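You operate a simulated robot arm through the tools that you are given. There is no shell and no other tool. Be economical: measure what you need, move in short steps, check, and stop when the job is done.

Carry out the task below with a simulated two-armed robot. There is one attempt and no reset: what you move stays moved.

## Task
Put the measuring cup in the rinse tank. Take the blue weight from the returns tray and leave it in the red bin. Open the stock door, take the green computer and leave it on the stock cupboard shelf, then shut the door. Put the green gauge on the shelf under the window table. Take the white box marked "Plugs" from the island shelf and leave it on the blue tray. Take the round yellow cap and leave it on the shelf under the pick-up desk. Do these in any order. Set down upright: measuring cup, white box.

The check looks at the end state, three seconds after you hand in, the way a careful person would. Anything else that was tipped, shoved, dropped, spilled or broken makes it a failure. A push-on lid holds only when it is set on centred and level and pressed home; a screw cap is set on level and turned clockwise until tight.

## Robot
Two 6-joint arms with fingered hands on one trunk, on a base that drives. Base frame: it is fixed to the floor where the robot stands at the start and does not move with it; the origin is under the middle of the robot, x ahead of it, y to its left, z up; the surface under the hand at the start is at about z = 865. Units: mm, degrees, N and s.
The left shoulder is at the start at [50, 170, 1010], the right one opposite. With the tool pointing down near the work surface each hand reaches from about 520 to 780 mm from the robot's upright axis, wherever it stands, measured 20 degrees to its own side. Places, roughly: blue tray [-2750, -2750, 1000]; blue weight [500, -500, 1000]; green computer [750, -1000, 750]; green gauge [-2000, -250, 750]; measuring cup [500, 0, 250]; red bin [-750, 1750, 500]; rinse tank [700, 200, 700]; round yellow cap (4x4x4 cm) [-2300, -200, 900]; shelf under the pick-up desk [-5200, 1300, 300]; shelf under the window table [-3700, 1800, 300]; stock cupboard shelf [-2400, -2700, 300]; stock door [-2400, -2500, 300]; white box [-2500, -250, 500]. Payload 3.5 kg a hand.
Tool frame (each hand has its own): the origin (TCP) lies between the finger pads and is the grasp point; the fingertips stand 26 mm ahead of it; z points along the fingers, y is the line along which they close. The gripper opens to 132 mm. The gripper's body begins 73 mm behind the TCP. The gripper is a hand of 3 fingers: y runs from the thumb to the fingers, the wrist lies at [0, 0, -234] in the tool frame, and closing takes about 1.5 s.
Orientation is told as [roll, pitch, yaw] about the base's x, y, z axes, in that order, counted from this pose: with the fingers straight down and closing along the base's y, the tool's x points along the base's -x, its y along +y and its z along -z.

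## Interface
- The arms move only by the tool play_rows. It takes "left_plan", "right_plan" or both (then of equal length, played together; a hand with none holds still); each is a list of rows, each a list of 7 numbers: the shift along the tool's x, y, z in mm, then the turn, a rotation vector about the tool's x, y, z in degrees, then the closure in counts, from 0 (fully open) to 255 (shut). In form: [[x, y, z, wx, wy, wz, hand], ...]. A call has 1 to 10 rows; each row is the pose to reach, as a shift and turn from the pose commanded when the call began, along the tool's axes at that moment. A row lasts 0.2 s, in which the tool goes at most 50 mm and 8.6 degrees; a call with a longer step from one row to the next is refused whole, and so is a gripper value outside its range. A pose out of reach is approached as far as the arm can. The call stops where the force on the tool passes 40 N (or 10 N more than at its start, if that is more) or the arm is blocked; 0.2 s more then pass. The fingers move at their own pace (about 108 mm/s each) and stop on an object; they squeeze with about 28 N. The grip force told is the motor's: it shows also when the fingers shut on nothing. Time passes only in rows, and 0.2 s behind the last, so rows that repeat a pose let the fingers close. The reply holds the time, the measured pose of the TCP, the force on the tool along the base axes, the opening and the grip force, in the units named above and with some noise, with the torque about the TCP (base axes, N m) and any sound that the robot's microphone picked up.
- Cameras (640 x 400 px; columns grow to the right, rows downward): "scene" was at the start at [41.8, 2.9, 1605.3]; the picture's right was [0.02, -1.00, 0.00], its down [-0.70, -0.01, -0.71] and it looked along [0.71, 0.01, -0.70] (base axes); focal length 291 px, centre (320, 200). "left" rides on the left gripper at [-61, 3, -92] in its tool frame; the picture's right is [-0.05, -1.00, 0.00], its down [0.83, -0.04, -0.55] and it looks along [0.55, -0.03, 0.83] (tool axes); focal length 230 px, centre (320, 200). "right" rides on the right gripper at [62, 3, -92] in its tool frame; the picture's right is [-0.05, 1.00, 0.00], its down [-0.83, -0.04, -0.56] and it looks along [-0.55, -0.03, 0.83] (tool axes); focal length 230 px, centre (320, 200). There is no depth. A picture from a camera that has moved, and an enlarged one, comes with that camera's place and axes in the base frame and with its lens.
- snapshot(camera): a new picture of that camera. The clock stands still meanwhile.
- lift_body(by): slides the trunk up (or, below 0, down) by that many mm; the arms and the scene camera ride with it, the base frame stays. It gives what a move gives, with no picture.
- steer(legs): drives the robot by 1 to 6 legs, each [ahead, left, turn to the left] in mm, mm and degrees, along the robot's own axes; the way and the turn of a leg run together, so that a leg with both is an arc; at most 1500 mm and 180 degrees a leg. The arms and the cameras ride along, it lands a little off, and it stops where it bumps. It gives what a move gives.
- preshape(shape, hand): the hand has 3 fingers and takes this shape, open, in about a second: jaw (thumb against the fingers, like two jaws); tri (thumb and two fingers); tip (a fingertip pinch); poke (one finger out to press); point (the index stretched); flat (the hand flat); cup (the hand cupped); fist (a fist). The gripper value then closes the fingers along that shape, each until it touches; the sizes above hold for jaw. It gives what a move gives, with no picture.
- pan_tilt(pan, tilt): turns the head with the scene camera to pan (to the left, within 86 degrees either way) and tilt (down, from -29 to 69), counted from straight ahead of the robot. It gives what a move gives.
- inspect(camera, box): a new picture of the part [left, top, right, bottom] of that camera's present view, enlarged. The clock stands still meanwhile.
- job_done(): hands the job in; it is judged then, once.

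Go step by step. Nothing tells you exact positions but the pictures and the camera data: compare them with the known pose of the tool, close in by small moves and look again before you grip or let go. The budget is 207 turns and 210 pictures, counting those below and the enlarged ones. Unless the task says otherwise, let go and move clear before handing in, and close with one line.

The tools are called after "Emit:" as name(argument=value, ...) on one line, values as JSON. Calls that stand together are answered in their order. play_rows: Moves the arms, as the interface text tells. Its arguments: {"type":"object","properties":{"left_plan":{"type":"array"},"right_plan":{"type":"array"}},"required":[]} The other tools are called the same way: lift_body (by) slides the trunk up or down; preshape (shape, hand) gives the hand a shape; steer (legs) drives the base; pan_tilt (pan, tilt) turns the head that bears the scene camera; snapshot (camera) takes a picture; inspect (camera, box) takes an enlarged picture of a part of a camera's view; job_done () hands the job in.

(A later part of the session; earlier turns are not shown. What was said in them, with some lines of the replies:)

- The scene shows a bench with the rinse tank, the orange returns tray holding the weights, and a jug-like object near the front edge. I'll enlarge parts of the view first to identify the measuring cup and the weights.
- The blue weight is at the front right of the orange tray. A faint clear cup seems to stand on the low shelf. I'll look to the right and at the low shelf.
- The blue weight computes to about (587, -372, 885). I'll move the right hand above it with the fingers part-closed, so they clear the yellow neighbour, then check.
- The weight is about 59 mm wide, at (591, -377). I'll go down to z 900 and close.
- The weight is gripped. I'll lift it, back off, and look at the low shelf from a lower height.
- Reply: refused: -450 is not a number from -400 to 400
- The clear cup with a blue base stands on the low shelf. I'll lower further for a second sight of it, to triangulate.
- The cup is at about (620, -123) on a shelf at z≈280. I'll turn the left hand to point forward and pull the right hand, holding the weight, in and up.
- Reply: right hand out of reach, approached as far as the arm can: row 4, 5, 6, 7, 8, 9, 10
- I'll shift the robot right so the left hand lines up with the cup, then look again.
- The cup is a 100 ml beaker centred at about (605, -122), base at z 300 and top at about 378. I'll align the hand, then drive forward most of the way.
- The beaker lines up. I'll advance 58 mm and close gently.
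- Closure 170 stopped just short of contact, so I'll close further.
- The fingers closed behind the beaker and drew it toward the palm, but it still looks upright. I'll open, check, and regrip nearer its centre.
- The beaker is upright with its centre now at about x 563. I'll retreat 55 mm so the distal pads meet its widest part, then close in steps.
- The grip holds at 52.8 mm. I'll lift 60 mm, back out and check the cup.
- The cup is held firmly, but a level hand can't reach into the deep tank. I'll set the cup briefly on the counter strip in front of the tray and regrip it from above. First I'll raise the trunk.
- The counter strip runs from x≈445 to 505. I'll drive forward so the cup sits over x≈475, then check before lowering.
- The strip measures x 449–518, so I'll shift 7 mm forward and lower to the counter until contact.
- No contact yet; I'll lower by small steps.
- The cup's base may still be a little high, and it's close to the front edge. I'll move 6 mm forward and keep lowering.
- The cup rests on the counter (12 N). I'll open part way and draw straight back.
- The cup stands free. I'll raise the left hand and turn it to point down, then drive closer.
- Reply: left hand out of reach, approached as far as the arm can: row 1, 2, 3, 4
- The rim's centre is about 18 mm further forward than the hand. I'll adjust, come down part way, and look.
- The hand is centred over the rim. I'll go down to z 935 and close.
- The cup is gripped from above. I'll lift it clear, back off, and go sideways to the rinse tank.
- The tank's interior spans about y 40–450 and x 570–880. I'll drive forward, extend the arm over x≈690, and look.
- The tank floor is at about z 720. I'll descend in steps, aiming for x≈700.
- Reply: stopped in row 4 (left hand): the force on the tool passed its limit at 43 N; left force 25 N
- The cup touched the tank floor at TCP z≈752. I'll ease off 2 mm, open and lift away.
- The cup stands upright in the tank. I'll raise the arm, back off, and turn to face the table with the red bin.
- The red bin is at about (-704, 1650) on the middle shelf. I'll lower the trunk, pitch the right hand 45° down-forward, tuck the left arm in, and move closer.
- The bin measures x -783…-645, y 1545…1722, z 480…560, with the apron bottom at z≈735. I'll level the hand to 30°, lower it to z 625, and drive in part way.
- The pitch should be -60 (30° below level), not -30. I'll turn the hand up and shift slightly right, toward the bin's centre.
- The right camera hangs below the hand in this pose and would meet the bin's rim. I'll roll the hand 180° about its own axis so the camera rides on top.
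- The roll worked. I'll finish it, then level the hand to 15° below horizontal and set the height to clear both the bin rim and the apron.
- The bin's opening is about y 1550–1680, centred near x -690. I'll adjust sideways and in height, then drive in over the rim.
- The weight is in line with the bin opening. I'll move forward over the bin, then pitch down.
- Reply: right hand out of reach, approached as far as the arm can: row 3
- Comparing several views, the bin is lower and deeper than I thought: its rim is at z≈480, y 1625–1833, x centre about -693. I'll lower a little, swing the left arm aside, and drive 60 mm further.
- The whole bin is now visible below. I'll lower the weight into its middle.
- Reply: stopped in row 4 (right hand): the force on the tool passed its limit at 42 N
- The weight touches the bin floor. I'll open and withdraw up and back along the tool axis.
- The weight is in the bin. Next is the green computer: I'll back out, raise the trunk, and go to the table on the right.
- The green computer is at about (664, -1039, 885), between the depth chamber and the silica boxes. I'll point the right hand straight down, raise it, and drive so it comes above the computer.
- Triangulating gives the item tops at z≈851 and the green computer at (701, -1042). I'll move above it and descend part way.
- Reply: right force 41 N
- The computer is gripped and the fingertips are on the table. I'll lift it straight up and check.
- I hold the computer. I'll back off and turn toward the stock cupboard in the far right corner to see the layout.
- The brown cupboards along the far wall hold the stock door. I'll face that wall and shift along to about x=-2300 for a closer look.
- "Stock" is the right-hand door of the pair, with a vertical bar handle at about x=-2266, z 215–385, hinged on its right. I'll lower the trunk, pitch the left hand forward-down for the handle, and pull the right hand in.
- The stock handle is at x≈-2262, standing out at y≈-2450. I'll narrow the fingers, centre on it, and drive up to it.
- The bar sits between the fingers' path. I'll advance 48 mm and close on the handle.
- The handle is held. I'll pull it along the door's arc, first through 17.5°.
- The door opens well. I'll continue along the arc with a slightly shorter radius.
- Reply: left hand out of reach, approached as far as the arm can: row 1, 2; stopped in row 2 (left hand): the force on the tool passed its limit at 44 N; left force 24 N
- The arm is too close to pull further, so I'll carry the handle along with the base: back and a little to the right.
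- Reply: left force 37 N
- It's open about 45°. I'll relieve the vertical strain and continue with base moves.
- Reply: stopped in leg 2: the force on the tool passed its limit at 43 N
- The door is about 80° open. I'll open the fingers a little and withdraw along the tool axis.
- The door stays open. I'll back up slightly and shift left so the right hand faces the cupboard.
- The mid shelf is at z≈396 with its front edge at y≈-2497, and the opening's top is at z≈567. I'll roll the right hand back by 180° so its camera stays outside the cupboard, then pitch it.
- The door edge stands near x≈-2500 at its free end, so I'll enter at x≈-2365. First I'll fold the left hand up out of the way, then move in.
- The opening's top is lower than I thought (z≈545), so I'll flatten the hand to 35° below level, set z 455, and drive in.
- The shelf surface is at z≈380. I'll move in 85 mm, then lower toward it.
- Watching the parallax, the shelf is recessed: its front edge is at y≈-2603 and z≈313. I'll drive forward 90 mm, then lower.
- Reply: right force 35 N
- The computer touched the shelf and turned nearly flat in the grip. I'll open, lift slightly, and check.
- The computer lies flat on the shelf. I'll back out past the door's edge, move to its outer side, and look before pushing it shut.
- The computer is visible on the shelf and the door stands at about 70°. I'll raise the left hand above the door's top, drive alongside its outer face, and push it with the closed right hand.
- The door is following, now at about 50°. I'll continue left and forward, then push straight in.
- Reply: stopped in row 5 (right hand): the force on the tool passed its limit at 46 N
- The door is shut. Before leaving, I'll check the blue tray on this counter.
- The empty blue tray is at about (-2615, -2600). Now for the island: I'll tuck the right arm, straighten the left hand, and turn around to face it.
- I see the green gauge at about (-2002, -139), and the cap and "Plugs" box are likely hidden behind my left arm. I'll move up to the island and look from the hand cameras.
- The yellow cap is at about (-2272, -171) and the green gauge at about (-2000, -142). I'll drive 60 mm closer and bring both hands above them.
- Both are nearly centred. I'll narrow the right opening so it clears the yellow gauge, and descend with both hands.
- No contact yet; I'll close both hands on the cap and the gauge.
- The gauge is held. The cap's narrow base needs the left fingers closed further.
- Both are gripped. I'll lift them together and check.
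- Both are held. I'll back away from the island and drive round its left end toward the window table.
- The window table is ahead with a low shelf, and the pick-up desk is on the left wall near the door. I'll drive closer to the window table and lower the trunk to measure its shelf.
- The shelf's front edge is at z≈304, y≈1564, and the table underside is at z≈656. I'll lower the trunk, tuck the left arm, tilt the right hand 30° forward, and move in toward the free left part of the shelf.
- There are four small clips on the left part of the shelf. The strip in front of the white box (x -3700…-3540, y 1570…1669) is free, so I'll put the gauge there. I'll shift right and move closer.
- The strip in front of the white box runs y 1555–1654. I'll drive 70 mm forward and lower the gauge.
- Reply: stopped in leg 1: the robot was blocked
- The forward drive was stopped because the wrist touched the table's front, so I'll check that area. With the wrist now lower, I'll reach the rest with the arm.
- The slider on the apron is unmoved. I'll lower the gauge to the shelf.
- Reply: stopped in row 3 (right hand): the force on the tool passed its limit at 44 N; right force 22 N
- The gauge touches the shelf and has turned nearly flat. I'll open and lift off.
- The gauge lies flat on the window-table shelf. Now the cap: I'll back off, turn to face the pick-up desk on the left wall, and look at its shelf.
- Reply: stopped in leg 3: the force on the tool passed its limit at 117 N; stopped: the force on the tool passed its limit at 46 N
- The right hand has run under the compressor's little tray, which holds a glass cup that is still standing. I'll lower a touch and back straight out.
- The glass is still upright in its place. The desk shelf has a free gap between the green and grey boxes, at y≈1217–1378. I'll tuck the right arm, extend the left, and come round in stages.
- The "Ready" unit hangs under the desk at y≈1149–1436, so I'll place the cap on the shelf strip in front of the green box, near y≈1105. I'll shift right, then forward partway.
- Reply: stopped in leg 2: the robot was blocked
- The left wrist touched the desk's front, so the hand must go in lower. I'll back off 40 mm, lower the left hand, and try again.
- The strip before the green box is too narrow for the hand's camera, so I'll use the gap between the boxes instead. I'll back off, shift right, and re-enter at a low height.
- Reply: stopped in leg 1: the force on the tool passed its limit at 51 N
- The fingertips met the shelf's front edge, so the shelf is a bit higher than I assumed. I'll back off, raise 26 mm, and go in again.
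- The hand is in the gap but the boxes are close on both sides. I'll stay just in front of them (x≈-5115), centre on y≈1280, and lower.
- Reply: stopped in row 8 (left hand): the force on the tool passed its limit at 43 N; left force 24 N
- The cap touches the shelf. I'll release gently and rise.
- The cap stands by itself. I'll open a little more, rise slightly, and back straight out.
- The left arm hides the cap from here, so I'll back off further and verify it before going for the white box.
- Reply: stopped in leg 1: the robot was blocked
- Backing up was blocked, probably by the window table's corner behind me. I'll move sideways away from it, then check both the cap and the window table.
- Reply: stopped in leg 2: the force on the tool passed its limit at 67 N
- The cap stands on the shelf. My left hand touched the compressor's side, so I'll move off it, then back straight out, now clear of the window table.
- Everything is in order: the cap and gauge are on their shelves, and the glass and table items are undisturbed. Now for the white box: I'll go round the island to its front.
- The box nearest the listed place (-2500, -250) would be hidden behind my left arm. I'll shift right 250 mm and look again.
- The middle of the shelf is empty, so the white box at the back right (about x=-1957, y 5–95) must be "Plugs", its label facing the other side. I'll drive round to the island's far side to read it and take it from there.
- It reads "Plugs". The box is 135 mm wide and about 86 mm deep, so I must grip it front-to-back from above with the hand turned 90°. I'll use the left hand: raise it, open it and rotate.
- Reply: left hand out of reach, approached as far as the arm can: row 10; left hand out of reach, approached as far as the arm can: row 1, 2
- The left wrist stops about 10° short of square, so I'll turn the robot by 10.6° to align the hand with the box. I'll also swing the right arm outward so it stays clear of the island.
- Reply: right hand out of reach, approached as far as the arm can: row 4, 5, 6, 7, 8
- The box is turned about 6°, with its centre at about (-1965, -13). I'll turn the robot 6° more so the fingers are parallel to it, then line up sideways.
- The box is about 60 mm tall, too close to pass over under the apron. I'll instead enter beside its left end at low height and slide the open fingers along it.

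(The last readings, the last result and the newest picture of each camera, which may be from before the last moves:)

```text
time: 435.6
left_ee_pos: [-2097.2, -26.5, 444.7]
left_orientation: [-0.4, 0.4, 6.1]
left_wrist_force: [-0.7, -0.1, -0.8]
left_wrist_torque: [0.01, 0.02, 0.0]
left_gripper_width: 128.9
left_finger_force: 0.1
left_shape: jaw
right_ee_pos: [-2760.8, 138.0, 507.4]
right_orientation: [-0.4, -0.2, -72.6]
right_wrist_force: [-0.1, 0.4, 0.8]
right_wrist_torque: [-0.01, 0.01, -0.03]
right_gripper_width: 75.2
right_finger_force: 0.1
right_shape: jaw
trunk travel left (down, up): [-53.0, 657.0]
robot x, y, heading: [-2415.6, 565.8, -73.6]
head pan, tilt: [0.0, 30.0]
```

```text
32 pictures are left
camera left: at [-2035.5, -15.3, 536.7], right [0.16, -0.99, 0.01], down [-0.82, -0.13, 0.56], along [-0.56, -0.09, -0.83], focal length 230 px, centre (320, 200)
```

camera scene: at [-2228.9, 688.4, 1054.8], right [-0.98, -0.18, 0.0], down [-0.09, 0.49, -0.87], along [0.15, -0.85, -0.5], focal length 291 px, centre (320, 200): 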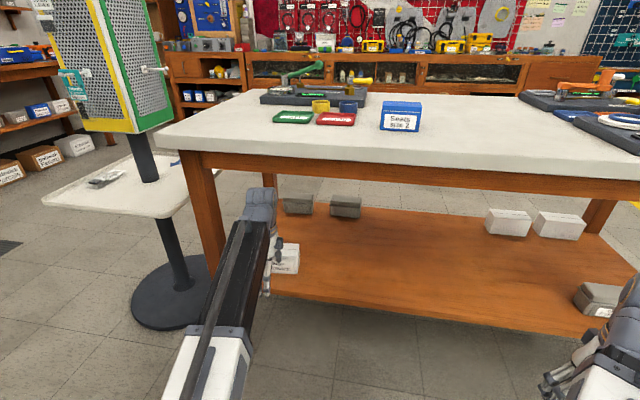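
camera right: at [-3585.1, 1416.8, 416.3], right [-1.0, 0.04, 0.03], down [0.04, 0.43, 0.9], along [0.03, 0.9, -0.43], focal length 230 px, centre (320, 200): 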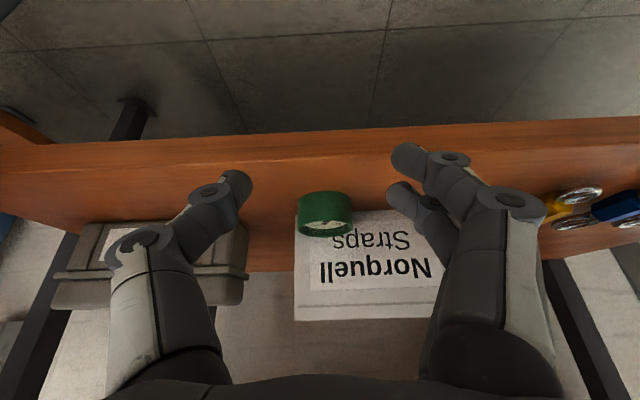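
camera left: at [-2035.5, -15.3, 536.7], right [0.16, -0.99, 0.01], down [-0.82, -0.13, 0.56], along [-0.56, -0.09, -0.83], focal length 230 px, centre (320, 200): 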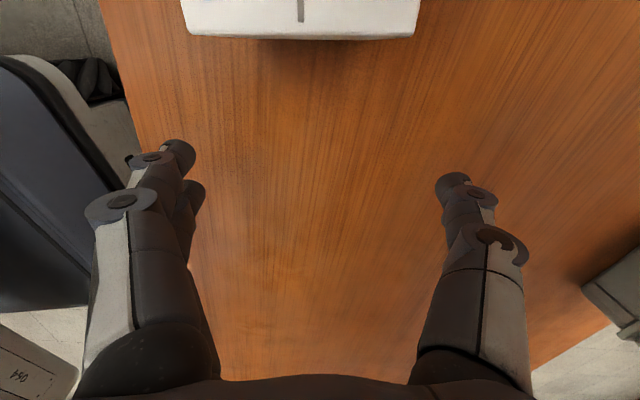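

The fingers straddle the box's line well; it's about 80 mm deep. I'll slide the hand along it to its middle.

Emit:
steer(legs=[[17, 130, 0]])

Emit:
snapshot(camera="left")

```text
time: 436.9
left_ee_pos: [-1965.2, -4.3, 445.5]
left_orientation: [-0.4, 0.5, 6.1]
left_wrist_force: [1.1, -0.9, 0.8]
left_wrist_torque: [-0.01, 0.02, 0.0]
left_gripper_width: 129.4
left_finger_force: 0.0
left_shape: jaw
right_ee_pos: [-2628.8, 158.1, 508.1]
right_orientation: [-0.4, -0.2, -72.3]
right_wrist_force: [-0.1, 0.0, -0.4]
right_wrist_torque: [0.0, 0.01, 0.0]
right_gripper_width: 75.1
right_finger_force: 0.1
right_shape: jaw
trunk travel left (down, up): [-53.0, 657.0]
robot x, y, heading: [-2284.3, 593.9, -73.4]
head pan, tilt: [0.0, 30.0]
```

```text
31 pictures are left
camera left: at [-1903.2, 6.8, 536.8], right [0.16, -0.99, 0.01], down [-0.82, -0.13, 0.56], along [-0.56, -0.09, -0.83], focal length 230 px, centre (320, 200)
```

left: 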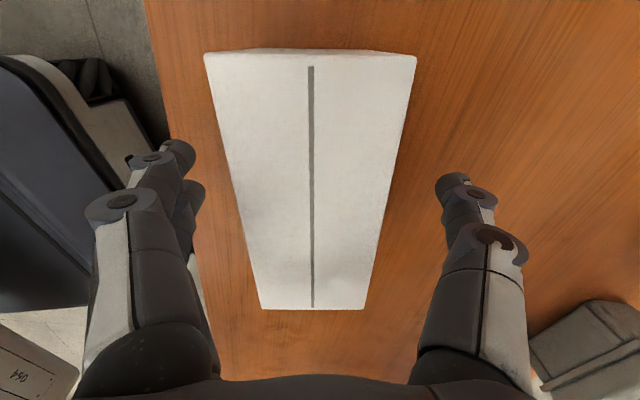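

The hand is over the box. I'll shift 18 mm to its middle, lower 20 mm, and close.

Emit:
play_rows(left_plan=[[18, 2, 0, 0, 0, 0, 5], [18, 2, 10, 0, 0, 0, 5], [18, 2, 20, 0, 0, 0, 5], [18, 2, 20, 0, 0, 0, 60], [18, 2, 20, 0, 0, 0, 110], [18, 2, 20, 0, 0, 0, 160], [18, 2, 20, 0, 0, 0, 160], [18, 2, 20, 0, 0, 0, 160]])

Emit:
snapshot(camera="left")

```text
time: 438.7
left_ee_pos: [-1972.4, -0.3, 424.4]
left_orientation: [-0.4, 0.8, 5.5]
left_wrist_force: [-0.6, -0.4, -0.8]
left_wrist_torque: [-0.02, -0.02, -0.01]
left_gripper_width: 55.7
left_finger_force: 28.5
left_shape: jaw
left hand out of reach, approached as far as the arm can: row 1, 2, 3, 4, 5, 6, 7, 8
right_ee_pos: [-2629.5, 157.7, 508.0]
right_orientation: [-0.4, -0.1, -72.4]
right_wrist_force: [0.1, 0.1, 0.1]
right_wrist_torque: [0.02, 0.0, -0.01]
right_gripper_width: 74.9
right_finger_force: 0.1
right_shape: jaw
trunk travel left (down, up): [-53.0, 657.0]
robot x, y, heading: [-2289.8, 593.4, -73.4]
head pan, tilt: [0.0, 30.0]
```

```text
30 pictures are left
camera left: at [-1910.4, 9.1, 516.2], right [0.15, -0.99, 0.01], down [-0.82, -0.12, 0.57], along [-0.56, -0.09, -0.82], focal length 230 px, centre (320, 200)
```

left: 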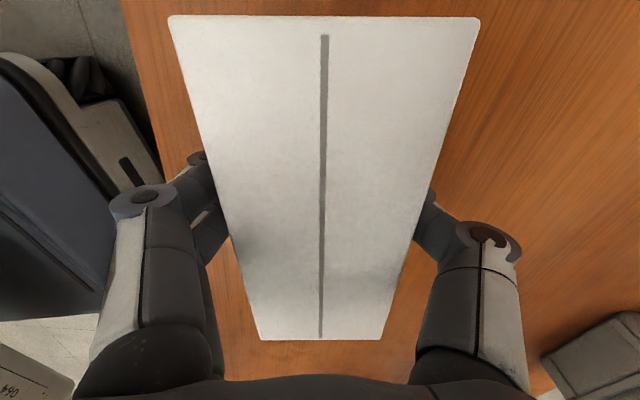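

The box is gripped at its middle. I'll lift 20 mm with the trunk, check that it hangs level, and back out.

Emit:
lift_body(by=20)

Emit:
steer(legs=[[-330, 0, 0]])

Emit:
snapshot(camera="left")

Emit:
snapshot(camera="scene")

```text
time: 439.4
left_ee_pos: [-1971.2, 0.2, 443.9]
left_orientation: [-0.4, 0.7, 5.5]
left_wrist_force: [0.8, -0.1, -1.8]
left_wrist_torque: [-0.01, 0.0, 0.03]
left_gripper_width: 55.4
left_finger_force: 28.2
left_shape: jaw
right_ee_pos: [-2628.6, 158.3, 527.9]
right_orientation: [-0.4, -0.2, -72.4]
right_wrist_force: [-0.8, 0.4, 0.2]
right_wrist_torque: [-0.02, 0.01, 0.01]
right_gripper_width: 75.0
right_finger_force: 0.2
right_shape: jaw
trunk travel left (down, up): [-73.0, 637.0]
robot x, y, heading: [-2285.1, 590.8, -73.3]
head pan, tilt: [0.0, 30.0]
```

```text
time: 441.5
left_ee_pos: [-2065.1, 309.5, 445.0]
left_orientation: [-0.3, 0.7, 5.5]
left_wrist_force: [0.3, -0.9, -2.2]
left_wrist_torque: [-0.01, 0.01, -0.01]
left_gripper_width: 55.6
left_finger_force: 27.9
left_shape: jaw
right_ee_pos: [-2721.9, 468.7, 527.3]
right_orientation: [-0.4, -0.2, -72.3]
right_wrist_force: [0.3, -0.9, 0.3]
right_wrist_torque: [-0.03, 0.0, -0.01]
right_gripper_width: 75.1
right_finger_force: 0.2
right_shape: jaw
trunk travel left (down, up): [-73.0, 637.0]
robot x, y, heading: [-2380.6, 900.4, -73.4]
head pan, tilt: [0.0, 30.0]
```

```text
29 pictures are left
camera left: at [-2003.5, 319.3, 536.3], right [0.15, -0.99, 0.01], down [-0.82, -0.12, 0.57], along [-0.56, -0.09, -0.82], focal length 230 px, centre (320, 200)
```

left: 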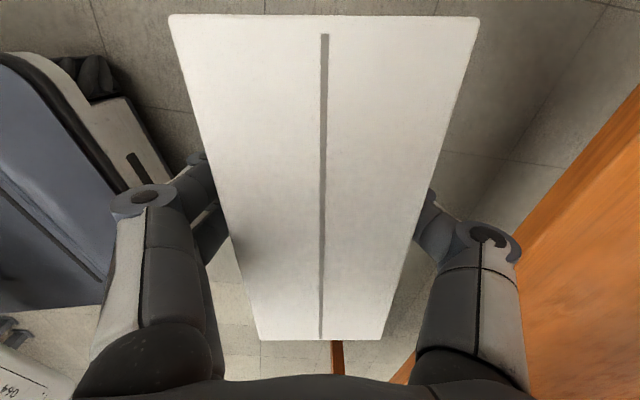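

```text
28 pictures are left
camera scene: at [-2364.2, 854.7, 1074.8], right [-0.96, -0.29, 0.0], down [-0.14, 0.48, -0.87], along [0.25, -0.83, -0.5], focal length 291 px, centre (320, 200)
```

scene: 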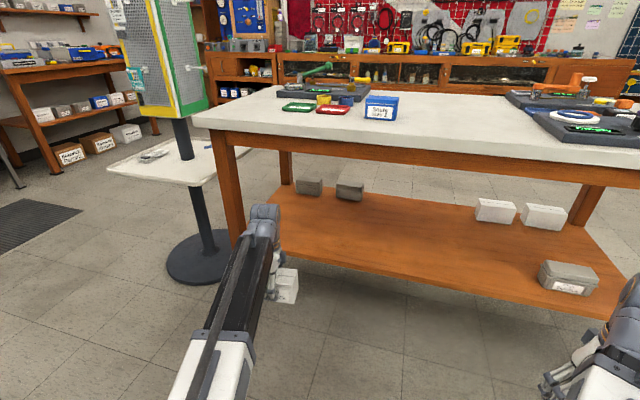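

The box hangs level. I'll raise the trunk, drive back round the island's end, and come up to the counter with the blue tray.

Emit:
lift_body(by=400)

Emit:
lift_body(by=200)

Emit:
steer(legs=[[0, 0, -16.6], [0, -1290, 0], [1400, 0, 0], [900, 0, 0]])

Emit:
steer(legs=[[0, 800, 0]])

Emit:
pan_tilt(pan=0, tilt=35)

Emit:
snapshot(camera="scene")

```text
time: 445.4
left_ee_pos: [-2065.9, 309.3, 844.7]
left_orientation: [-0.4, 0.7, 5.5]
left_wrist_force: [-0.8, 0.3, -2.0]
left_wrist_torque: [0.02, 0.05, 0.02]
left_gripper_width: 55.8
left_finger_force: 27.6
left_shape: jaw
right_ee_pos: [-2721.3, 468.7, 927.4]
right_orientation: [-0.5, -0.2, -72.5]
right_wrist_force: [-0.7, -0.1, 0.9]
right_wrist_torque: [0.01, 0.0, -0.04]
right_gripper_width: 74.9
right_finger_force: 0.1
right_shape: jaw
trunk travel left (down, up): [-473.0, 237.0]
robot x, y, heading: [-2377.1, 901.6, -73.3]
head pan, tilt: [0.0, 30.0]
```

```text
time: 447.5
left_ee_pos: [-2065.7, 309.1, 1044.2]
left_orientation: [-0.5, 0.7, 5.5]
left_wrist_force: [0.3, 1.3, -1.8]
left_wrist_torque: [0.01, 0.0, 0.01]
left_gripper_width: 55.4
left_finger_force: 27.9
left_shape: jaw
right_ee_pos: [-2722.3, 468.5, 1127.6]
right_orientation: [-0.3, -0.3, -72.4]
right_wrist_force: [-0.3, -0.3, 0.2]
right_wrist_torque: [-0.02, 0.04, -0.03]
right_gripper_width: 75.2
right_finger_force: 0.2
right_shape: jaw
trunk travel left (down, up): [-673.0, 37.0]
robot x, y, heading: [-2374.7, 900.3, -73.4]
head pan, tilt: [0.0, 30.0]
```

```text
time: 465.9
left_ee_pos: [-3531.4, -2072.5, 1044.7]
left_orientation: [-0.4, 0.7, -11.0]
left_wrist_force: [-0.2, 0.2, -2.5]
left_wrist_torque: [0.0, 0.03, -0.03]
left_gripper_width: 55.5
left_finger_force: 28.4
left_shape: jaw
right_ee_pos: [-4115.6, -1731.3, 1127.7]
right_orientation: [-0.4, -0.2, -89.0]
right_wrist_force: [0.0, -0.3, -0.6]
right_wrist_torque: [-0.02, 0.02, 0.01]
right_gripper_width: 74.9
right_finger_force: 0.1
right_shape: jaw
trunk travel left (down, up): [-673.0, 37.0]
robot x, y, heading: [-3662.9, -1416.9, -90.0]
head pan, tilt: [0.0, 30.0]
```

```text
time: 470.3
left_ee_pos: [-2722.0, -2074.5, 1045.0]
left_orientation: [-0.3, 0.8, -11.3]
left_wrist_force: [0.2, 0.7, -2.7]
left_wrist_torque: [0.01, -0.05, 0.03]
left_gripper_width: 55.5
left_finger_force: 28.4
left_shape: jaw
right_ee_pos: [-3303.5, -1732.1, 1128.0]
right_orientation: [-0.5, -0.2, -89.2]
right_wrist_force: [0.4, 0.6, -0.7]
right_wrist_torque: [0.0, 0.02, -0.01]
right_gripper_width: 74.9
right_finger_force: 0.0
right_shape: jaw
trunk travel left (down, up): [-673.0, 37.0]
robot x, y, heading: [-2850.6, -1416.7, -90.4]
head pan, tilt: [0.0, 30.0]
```

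```text
time: 470.9
left_ee_pos: [-2722.1, -2074.8, 1043.5]
left_orientation: [-0.3, 0.7, -11.2]
left_wrist_force: [-0.8, -0.5, -1.5]
left_wrist_torque: [0.03, 0.02, 0.0]
left_gripper_width: 55.6
left_finger_force: 28.1
left_shape: jaw
right_ee_pos: [-3304.5, -1732.1, 1127.9]
right_orientation: [-0.4, -0.2, -89.3]
right_wrist_force: [0.1, -0.6, -0.5]
right_wrist_torque: [0.05, -0.03, 0.02]
right_gripper_width: 74.7
right_finger_force: 0.0
right_shape: jaw
trunk travel left (down, up): [-673.0, 37.0]
robot x, y, heading: [-2850.6, -1416.2, -90.4]
head pan, tilt: [0.0, 35.0]
```

```text
27 pictures are left
camera scene: at [-2850.4, -1464.0, 1667.0], right [-1.0, 0.0, 0.0], down [0.0, 0.57, -0.82], along [0.0, -0.82, -0.57], focal length 291 px, centre (320, 200)
```

scene: 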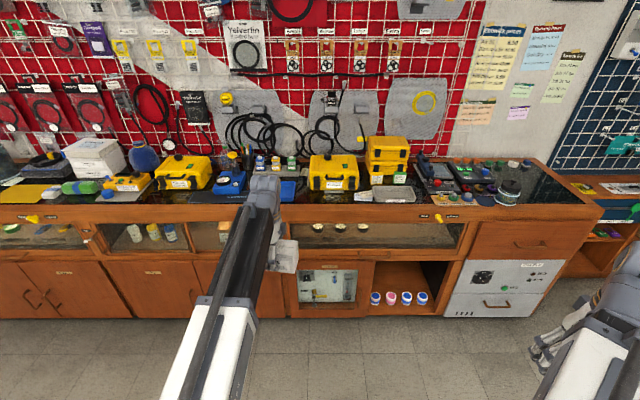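

Emit:
inspect(camera="scene", box=[200, 140, 380, 250])

```text
3.56 times, centred on (290, 195) of scene
camera zoom: at [-2850.4, -1464.0, 1667.0], right [-1.0, 0.0, 0.0], down [0.0, 0.57, -0.82], along [0.0, -0.82, -0.57], focal length 1035 px, centre (427, 218)
```

zoom: 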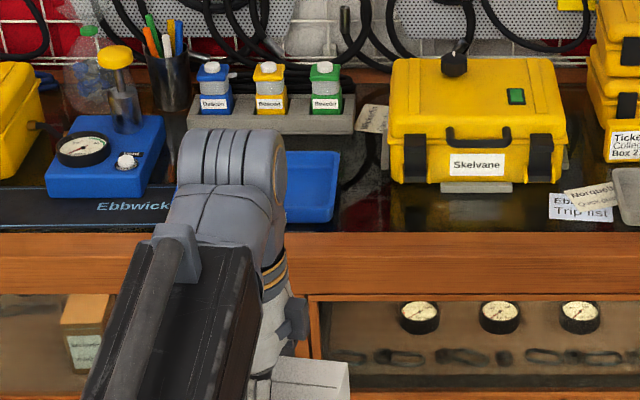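

The tray spans x -2722…-2498, y -2723…-2566, with its rim at z≈903. I'll turn to square the box, line up, and approach most of the way.

Emit:
steer(legs=[[0, 0, 11.2], [0, -125, 0], [430, 0, 0]])

Emit:
snapshot(camera="left")

Emit:
inspect(camera="scene", box=[120, 140, 340, 320])

```text
time: 475.2
left_ee_pos: [-2642.1, -2484.7, 1044.8]
left_orientation: [-0.4, 0.8, -0.4]
left_wrist_force: [0.1, -0.6, -2.4]
left_wrist_torque: [-0.01, 0.0, 0.0]
left_gripper_width: 55.4
left_finger_force: 28.6
left_shape: jaw
right_ee_pos: [-3278.6, -2257.9, 1127.5]
right_orientation: [-0.5, -0.2, -78.5]
right_wrist_force: [0.1, 1.0, 0.8]
right_wrist_torque: [0.0, 0.01, 0.01]
right_gripper_width: 74.7
right_finger_force: 0.1
right_shape: jaw
trunk travel left (down, up): [-673.0, 37.0]
robot x, y, heading: [-2894.3, -1859.6, -80.0]
head pan, tilt: [0.0, 35.0]
```

```text
25 pictures are left
camera left: at [-2579.1, -2480.7, 1135.8], right [0.05, -1.0, 0.01], down [-0.82, -0.03, 0.57], along [-0.56, -0.03, -0.82], focal length 230 px, centre (320, 200)
```

left: 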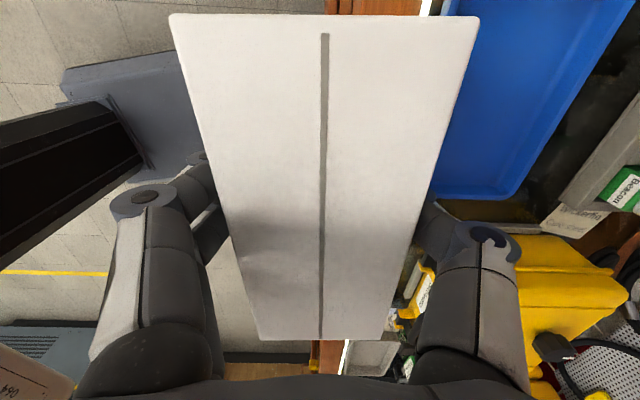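

```text
2.22 times, centred on (230, 230) of scene
camera zoom: at [-2883.1, -1908.8, 1667.0], right [-0.98, -0.18, 0.0], down [-0.11, 0.56, -0.82], along [0.15, -0.8, -0.57], focal length 647 px, centre (520, 133)
```

zoom: 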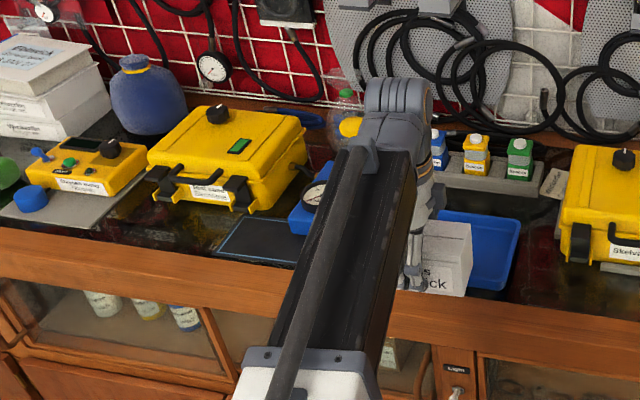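

The tray lies where computed. I'll drive the last 160 mm and view from above.

Emit:
steer(legs=[[160, 5, 0]])

Emit:
snapshot(camera="left")

```text
time: 476.6
left_ee_pos: [-2606.9, -2639.5, 1043.4]
left_orientation: [-0.4, 0.7, -0.3]
left_wrist_force: [0.1, 0.3, -3.2]
left_wrist_torque: [0.03, 0.01, 0.0]
left_gripper_width: 55.5
left_finger_force: 28.1
left_shape: jaw
right_ee_pos: [-3244.7, -2413.2, 1126.4]
right_orientation: [-0.5, -0.2, -78.4]
right_wrist_force: [-0.1, -0.8, 0.0]
right_wrist_torque: [0.03, 0.01, 0.01]
right_gripper_width: 75.0
right_finger_force: 0.1
right_shape: jaw
trunk travel left (down, up): [-673.0, 37.0]
robot x, y, heading: [-2859.0, -2016.7, -79.5]
head pan, tilt: [0.0, 35.0]
```

```text
23 pictures are left
camera left: at [-2545.3, -2636.2, 1135.5], right [0.04, -1.0, 0.01], down [-0.82, -0.03, 0.57], along [-0.56, -0.03, -0.82], focal length 230 px, centre (320, 200)
```

left: 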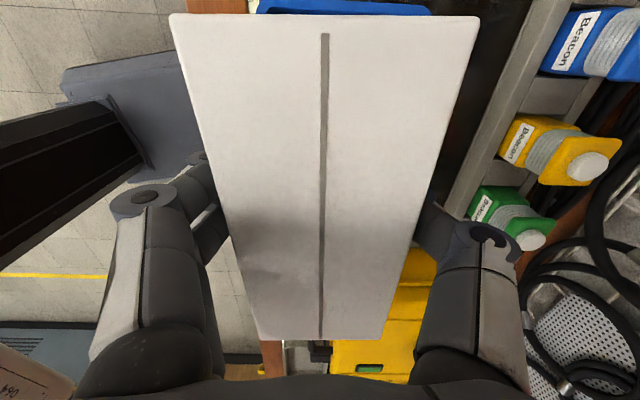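

The box covers the tray, roughly centred. I'll nudge 8 mm back, lower with the trunk, and check from the scene camera.

Emit:
play_rows(left_plan=[[0, -8, 0, 0, 0, 0, 160], [0, -8, 0, 0, 0, 0, 160]])

Emit:
lift_body(by=-85)

Emit:
inspect(camera="scene", box=[120, 160, 320, 340])

Emit:
snapshot(camera="left")

```text
time: 477.2
left_ee_pos: [-2607.6, -2646.7, 1043.5]
left_orientation: [-0.4, 0.7, -0.4]
left_wrist_force: [-0.2, 0.3, -2.5]
left_wrist_torque: [-0.01, 0.03, 0.0]
left_gripper_width: 55.4
left_finger_force: 27.6
left_shape: jaw
right_ee_pos: [-3246.0, -2410.7, 1127.6]
right_orientation: [-0.4, -0.2, -78.4]
right_wrist_force: [0.1, -0.1, 0.3]
right_wrist_torque: [0.0, 0.0, 0.01]
right_gripper_width: 74.9
right_finger_force: 0.0
right_shape: jaw
trunk travel left (down, up): [-673.0, 37.0]
robot x, y, heading: [-2864.1, -2018.3, -79.3]
head pan, tilt: [0.0, 35.0]
```

```text
time: 478.4
left_ee_pos: [-2607.7, -2647.1, 960.4]
left_orientation: [-0.3, 0.8, -0.4]
left_wrist_force: [0.0, -0.5, -1.6]
left_wrist_torque: [-0.01, 0.01, -0.01]
left_gripper_width: 55.6
left_finger_force: 28.1
left_shape: jaw
right_ee_pos: [-3245.2, -2410.8, 1042.1]
right_orientation: [-0.3, -0.2, -78.4]
right_wrist_force: [-0.5, -0.2, 0.1]
right_wrist_torque: [0.03, -0.01, -0.01]
right_gripper_width: 75.1
right_finger_force: 0.0
right_shape: jaw
trunk travel left (down, up): [-588.0, 122.0]
robot x, y, heading: [-2852.6, -2018.7, -79.2]
head pan, tilt: [0.0, 35.0]
```

```text
2.22 times, centred on (220, 250) of scene
camera zoom: at [-2849.2, -2062.7, 1582.0], right [-0.98, -0.18, 0.0], down [-0.11, 0.56, -0.82], along [0.15, -0.81, -0.57], focal length 647 px, centre (542, 89)
```

zoom: 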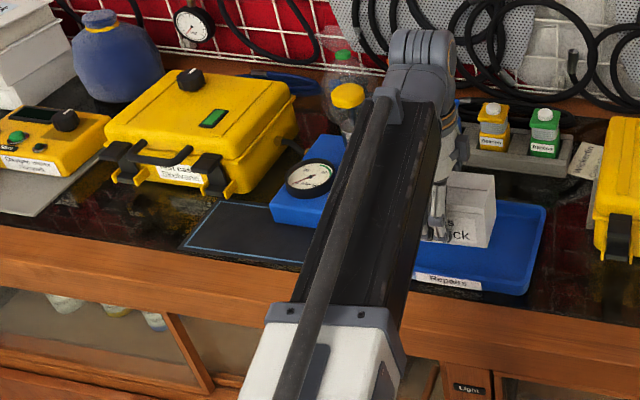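

```text
21 pictures are left
camera left: at [-2545.0, -2642.9, 1050.9], right [0.04, -1.0, 0.01], down [-0.82, -0.03, 0.57], along [-0.56, -0.03, -0.82], focal length 230 px, centre (320, 200)
```

left: 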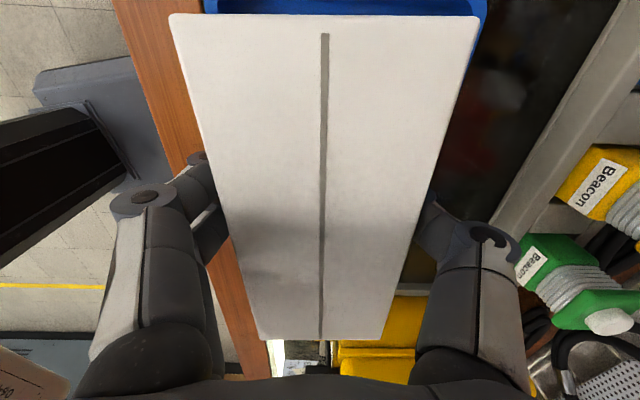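

The box is well inside the tray's outline. I'll nudge 5 mm more and lower in small steps until it touches.

Emit:
play_rows(left_plan=[[0, -5, 4, 0, 0, 0, 160], [0, -5, 9, 0, 0, 0, 160], [0, -5, 13, 0, 0, 0, 160], [0, -5, 16, 0, 0, 0, 160], [0, -5, 19, 0, 0, 0, 160], [0, -5, 19, 0, 0, 0, 160]])

```text
time: 479.8
left_ee_pos: [-2606.8, -2651.2, 940.7]
left_orientation: [-0.3, 0.8, -0.6]
left_wrist_force: [0.5, 0.5, -3.3]
left_wrist_torque: [-0.02, 0.0, -0.02]
left_gripper_width: 55.4
left_finger_force: 27.9
left_shape: jaw
right_ee_pos: [-3244.2, -2412.2, 1042.4]
right_orientation: [-0.4, -0.2, -78.4]
right_wrist_force: [0.5, 0.4, -0.4]
right_wrist_torque: [-0.01, -0.01, 0.0]
right_gripper_width: 74.9
right_finger_force: 0.1
right_shape: jaw
trunk travel left (down, up): [-588.0, 122.0]
robot x, y, heading: [-2857.8, -2015.5, -79.4]
head pan, tilt: [0.0, 35.0]
```

Emit:
play_rows(left_plan=[[0, 0, 2, 0, 0, 0, 160], [0, 0, 5, 0, 0, 0, 160], [0, 0, 8, 0, 0, 0, 160], [0, 0, 10, 0, 0, 0, 160], [0, 0, 12, 0, 0, 0, 160], [0, 0, 14, 0, 0, 0, 160]])

Emit:
snapshot(camera="left")

```text
time: 481.2
left_ee_pos: [-2607.3, -2651.8, 926.2]
left_orientation: [-0.4, 0.6, -0.5]
left_wrist_force: [-0.1, 0.6, -2.2]
left_wrist_torque: [0.04, 0.02, 0.03]
left_gripper_width: 55.6
left_finger_force: 28.1
left_shape: jaw
right_ee_pos: [-3244.1, -2411.3, 1042.2]
right_orientation: [-0.4, -0.2, -78.5]
right_wrist_force: [0.3, 0.4, -0.1]
right_wrist_torque: [0.01, 0.03, -0.01]
right_gripper_width: 75.1
right_finger_force: 0.1
right_shape: jaw
trunk travel left (down, up): [-588.0, 122.0]
robot x, y, heading: [-2856.5, -2018.5, -79.4]
head pan, tilt: [0.0, 35.0]
```

```text
20 pictures are left
camera left: at [-2545.0, -2648.4, 1017.9], right [0.04, -1.0, 0.01], down [-0.82, -0.03, 0.57], along [-0.56, -0.03, -0.82], focal length 230 px, centre (320, 200)
```

left: 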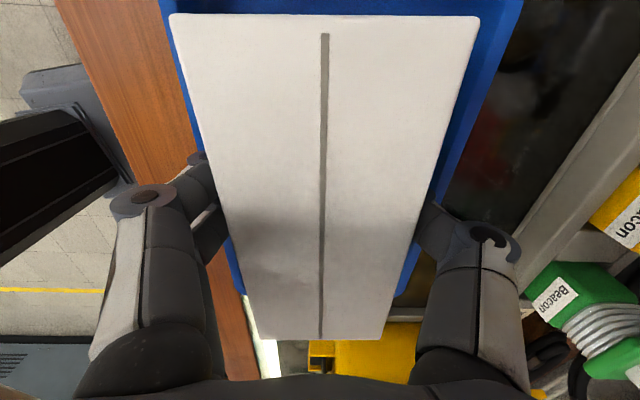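

Emit:
play_rows(left_plan=[[0, 0, 2, 0, 0, 0, 160], [0, 0, 4, 0, 0, 0, 160], [0, 0, 6, 0, 0, 0, 160], [0, 0, 8, 0, 0, 0, 160], [0, 0, 10, 0, 0, 0, 160]])

```text
time: 482.4
left_ee_pos: [-2606.9, -2652.1, 915.6]
left_orientation: [-0.4, 0.7, -0.5]
left_wrist_force: [1.0, 0.4, -2.3]
left_wrist_torque: [-0.01, -0.01, 0.02]
left_gripper_width: 55.5
left_finger_force: 28.1
left_shape: jaw
right_ee_pos: [-3245.1, -2411.9, 1042.5]
right_orientation: [-0.4, -0.2, -78.4]
right_wrist_force: [0.4, -0.4, -0.5]
right_wrist_torque: [0.01, -0.03, 0.0]
right_gripper_width: 74.9
right_finger_force: 0.0
right_shape: jaw
trunk travel left (down, up): [-588.0, 122.0]
robot x, y, heading: [-2855.6, -2015.7, -79.6]
head pan, tilt: [0.0, 35.0]
```

Emit:
play_rows(left_plan=[[0, 0, 2, 0, 0, 0, 160], [0, 0, 4, 0, 0, 0, 160], [0, 0, 6, 0, 0, 0, 160], [0, 0, 8, 0, 0, 0, 160], [0, 0, 10, 0, 0, 0, 160], [0, 0, 12, 0, 0, 0, 160]])

Emit:
snapshot(camera="left")

```text
time: 483.6
left_ee_pos: [-2608.4, -2652.4, 912.2]
left_orientation: [-0.8, 0.6, -0.4]
left_wrist_force: [0.3, 3.7, 22.3]
left_wrist_torque: [0.22, -0.02, -0.01]
left_gripper_width: 56.7
left_finger_force: 28.2
left_shape: jaw
right_ee_pos: [-3245.5, -2409.6, 1043.6]
right_orientation: [-0.3, -0.3, -78.4]
right_wrist_force: [-0.2, 0.0, -0.8]
right_wrist_torque: [0.02, -0.02, -0.02]
right_gripper_width: 75.2
right_finger_force: 0.1
right_shape: jaw
trunk travel left (down, up): [-588.0, 122.0]
robot x, y, heading: [-2862.5, -2017.9, -79.5]
head pan, tilt: [0.0, 35.0]
stopped in row 6 (left hand): the force on the tool passed its limit at 42 N (the readings are from after the stop); the commanded pose is now the measured one
```

```text
19 pictures are left
camera left: at [-2545.3, -2647.8, 1003.9], right [0.04, -1.0, 0.02], down [-0.83, -0.03, 0.56], along [-0.56, -0.04, -0.83], focal length 230 px, centre (320, 200)
```

left: 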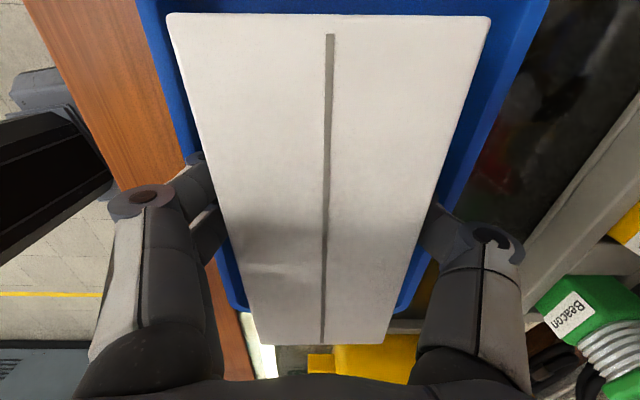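

The box has come to rest in the tray. I'll ease off, open, and rise straight up.

Emit:
play_rows(left_plan=[[0, 0, -1, 0, 0, 0, 140], [0, 0, -1, 0, 0, 0, 115], [0, 0, -1, 0, 0, 0, 90], [0, 0, -1, 0, 0, 0, 75], [0, 0, -1, 0, 0, 0, 75]])

Emit:
snapshot(camera="left")

```text
time: 484.9
left_ee_pos: [-2608.1, -2652.9, 910.0]
left_orientation: [-0.7, 0.6, -0.5]
left_wrist_force: [0.5, -0.3, -0.3]
left_wrist_torque: [-0.01, 0.0, -0.04]
left_gripper_width: 92.1
left_finger_force: 0.1
left_shape: jaw
right_ee_pos: [-3244.7, -2410.4, 1041.8]
right_orientation: [-0.4, -0.2, -78.4]
right_wrist_force: [-1.4, -0.5, -0.5]
right_wrist_torque: [0.0, -0.02, 0.02]
right_gripper_width: 75.0
right_finger_force: 0.0
right_shape: jaw
trunk travel left (down, up): [-588.0, 122.0]
robot x, y, heading: [-2859.5, -2015.1, -79.2]
head pan, tilt: [0.0, 35.0]
```

```text
18 pictures are left
camera left: at [-2544.8, -2648.7, 1001.5], right [0.04, -1.0, 0.01], down [-0.82, -0.03, 0.56], along [-0.56, -0.03, -0.83], focal length 230 px, centre (320, 200)
```

left: 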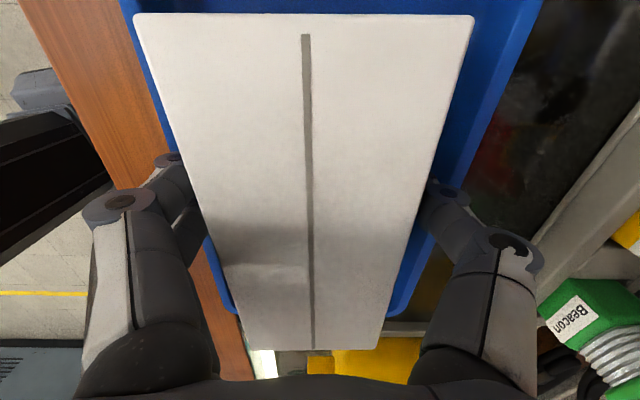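

Emit:
play_rows(left_plan=[[0, 2, -20, 0, 0, 0, 70], [0, 2, -50, 0, 0, 0, 60], [0, 2, -90, 0, 0, 0, 60], [0, 2, -130, 0, 0, 0, 60], [0, 2, -130, 0, 0, 0, 60]])

Emit:
snapshot(camera="left")

Emit:
steer(legs=[[-350, 0, 0]])

Emit:
snapshot(camera="scene")

```text
time: 486.1
left_ee_pos: [-2604.7, -2648.0, 1040.6]
left_orientation: [-0.7, 0.6, -0.5]
left_wrist_force: [-0.4, -0.2, 0.1]
left_wrist_torque: [0.0, 0.01, 0.02]
left_gripper_width: 100.7
left_finger_force: 0.0
left_shape: jaw
right_ee_pos: [-3245.3, -2411.7, 1043.3]
right_orientation: [-0.4, -0.2, -78.3]
right_wrist_force: [0.1, 0.2, -0.1]
right_wrist_torque: [0.0, 0.03, 0.01]
right_gripper_width: 75.0
right_finger_force: 0.1
right_shape: jaw
trunk travel left (down, up): [-588.0, 122.0]
robot x, y, heading: [-2859.4, -2015.3, -79.4]
head pan, tilt: [0.0, 35.0]
```

```text
17 pictures are left
camera left: at [-2542.1, -2644.6, 1132.1], right [0.04, -1.0, 0.01], down [-0.82, -0.03, 0.56], along [-0.56, -0.03, -0.83], focal length 230 px, centre (320, 200)
```

left: 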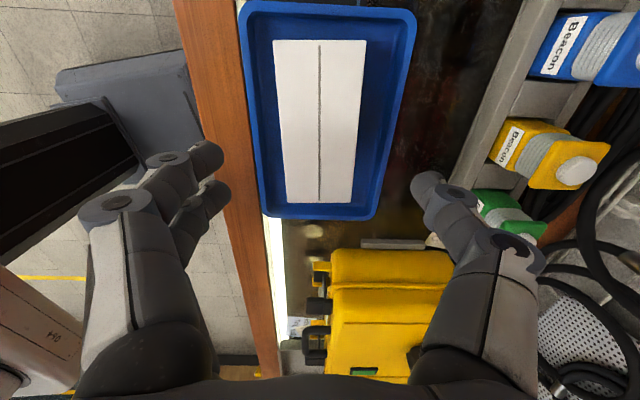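

```text
time: 488.3
left_ee_pos: [-2668.9, -2309.1, 1040.1]
left_orientation: [-0.7, 0.7, -0.5]
left_wrist_force: [-0.1, -0.8, -0.3]
left_wrist_torque: [-0.01, -0.02, -0.02]
left_gripper_width: 100.9
left_finger_force: 0.1
left_shape: jaw
right_ee_pos: [-3307.7, -2071.6, 1042.0]
right_orientation: [-0.4, -0.2, -78.4]
right_wrist_force: [0.2, 0.2, -0.1]
right_wrist_torque: [-0.02, 0.03, -0.01]
right_gripper_width: 74.9
right_finger_force: 0.0
right_shape: jaw
trunk travel left (down, up): [-588.0, 122.0]
robot x, y, heading: [-2923.1, -1677.0, -79.6]
head pan, tilt: [0.0, 35.0]
```

```text
16 pictures are left
camera scene: at [-2912.9, -1722.5, 1582.1], right [-0.98, -0.18, 0.0], down [-0.11, 0.56, -0.82], along [0.15, -0.81, -0.57], focal length 291 px, centre (320, 200)
```

scene: 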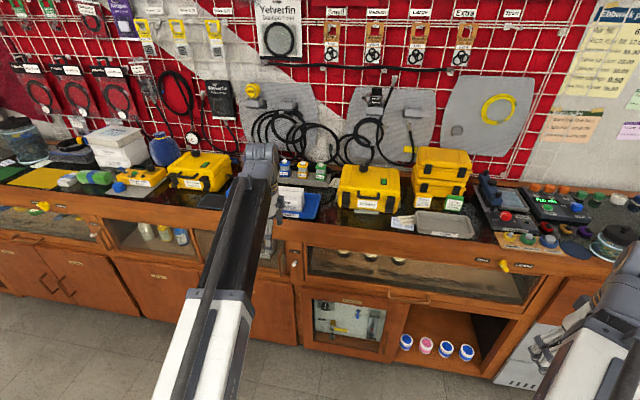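

The white box sits upright in the blue tray and the stock door is closed. The other five items were checked after I set each one down, and both hands are clear, so I'm handing in.

Emit:
job_done()

```text
The job is handed in.
```

All six tasks are done and handed in: the measuring cup stands upright in the rinse tank, the blue weight is in the red bin, the green computer is on the stock cupboard shelf with the door shut, the green gauge is on the shelf under the window table, the "Plugs" box stands upright on the blue tray, and the yellow cap is on the shelf under the pick-up desk. While driving I bumped the compressor tray, the compressor's side, the front of the pick-up desk and, I think, the window table; I saw nothing moved or tipped afterwards.
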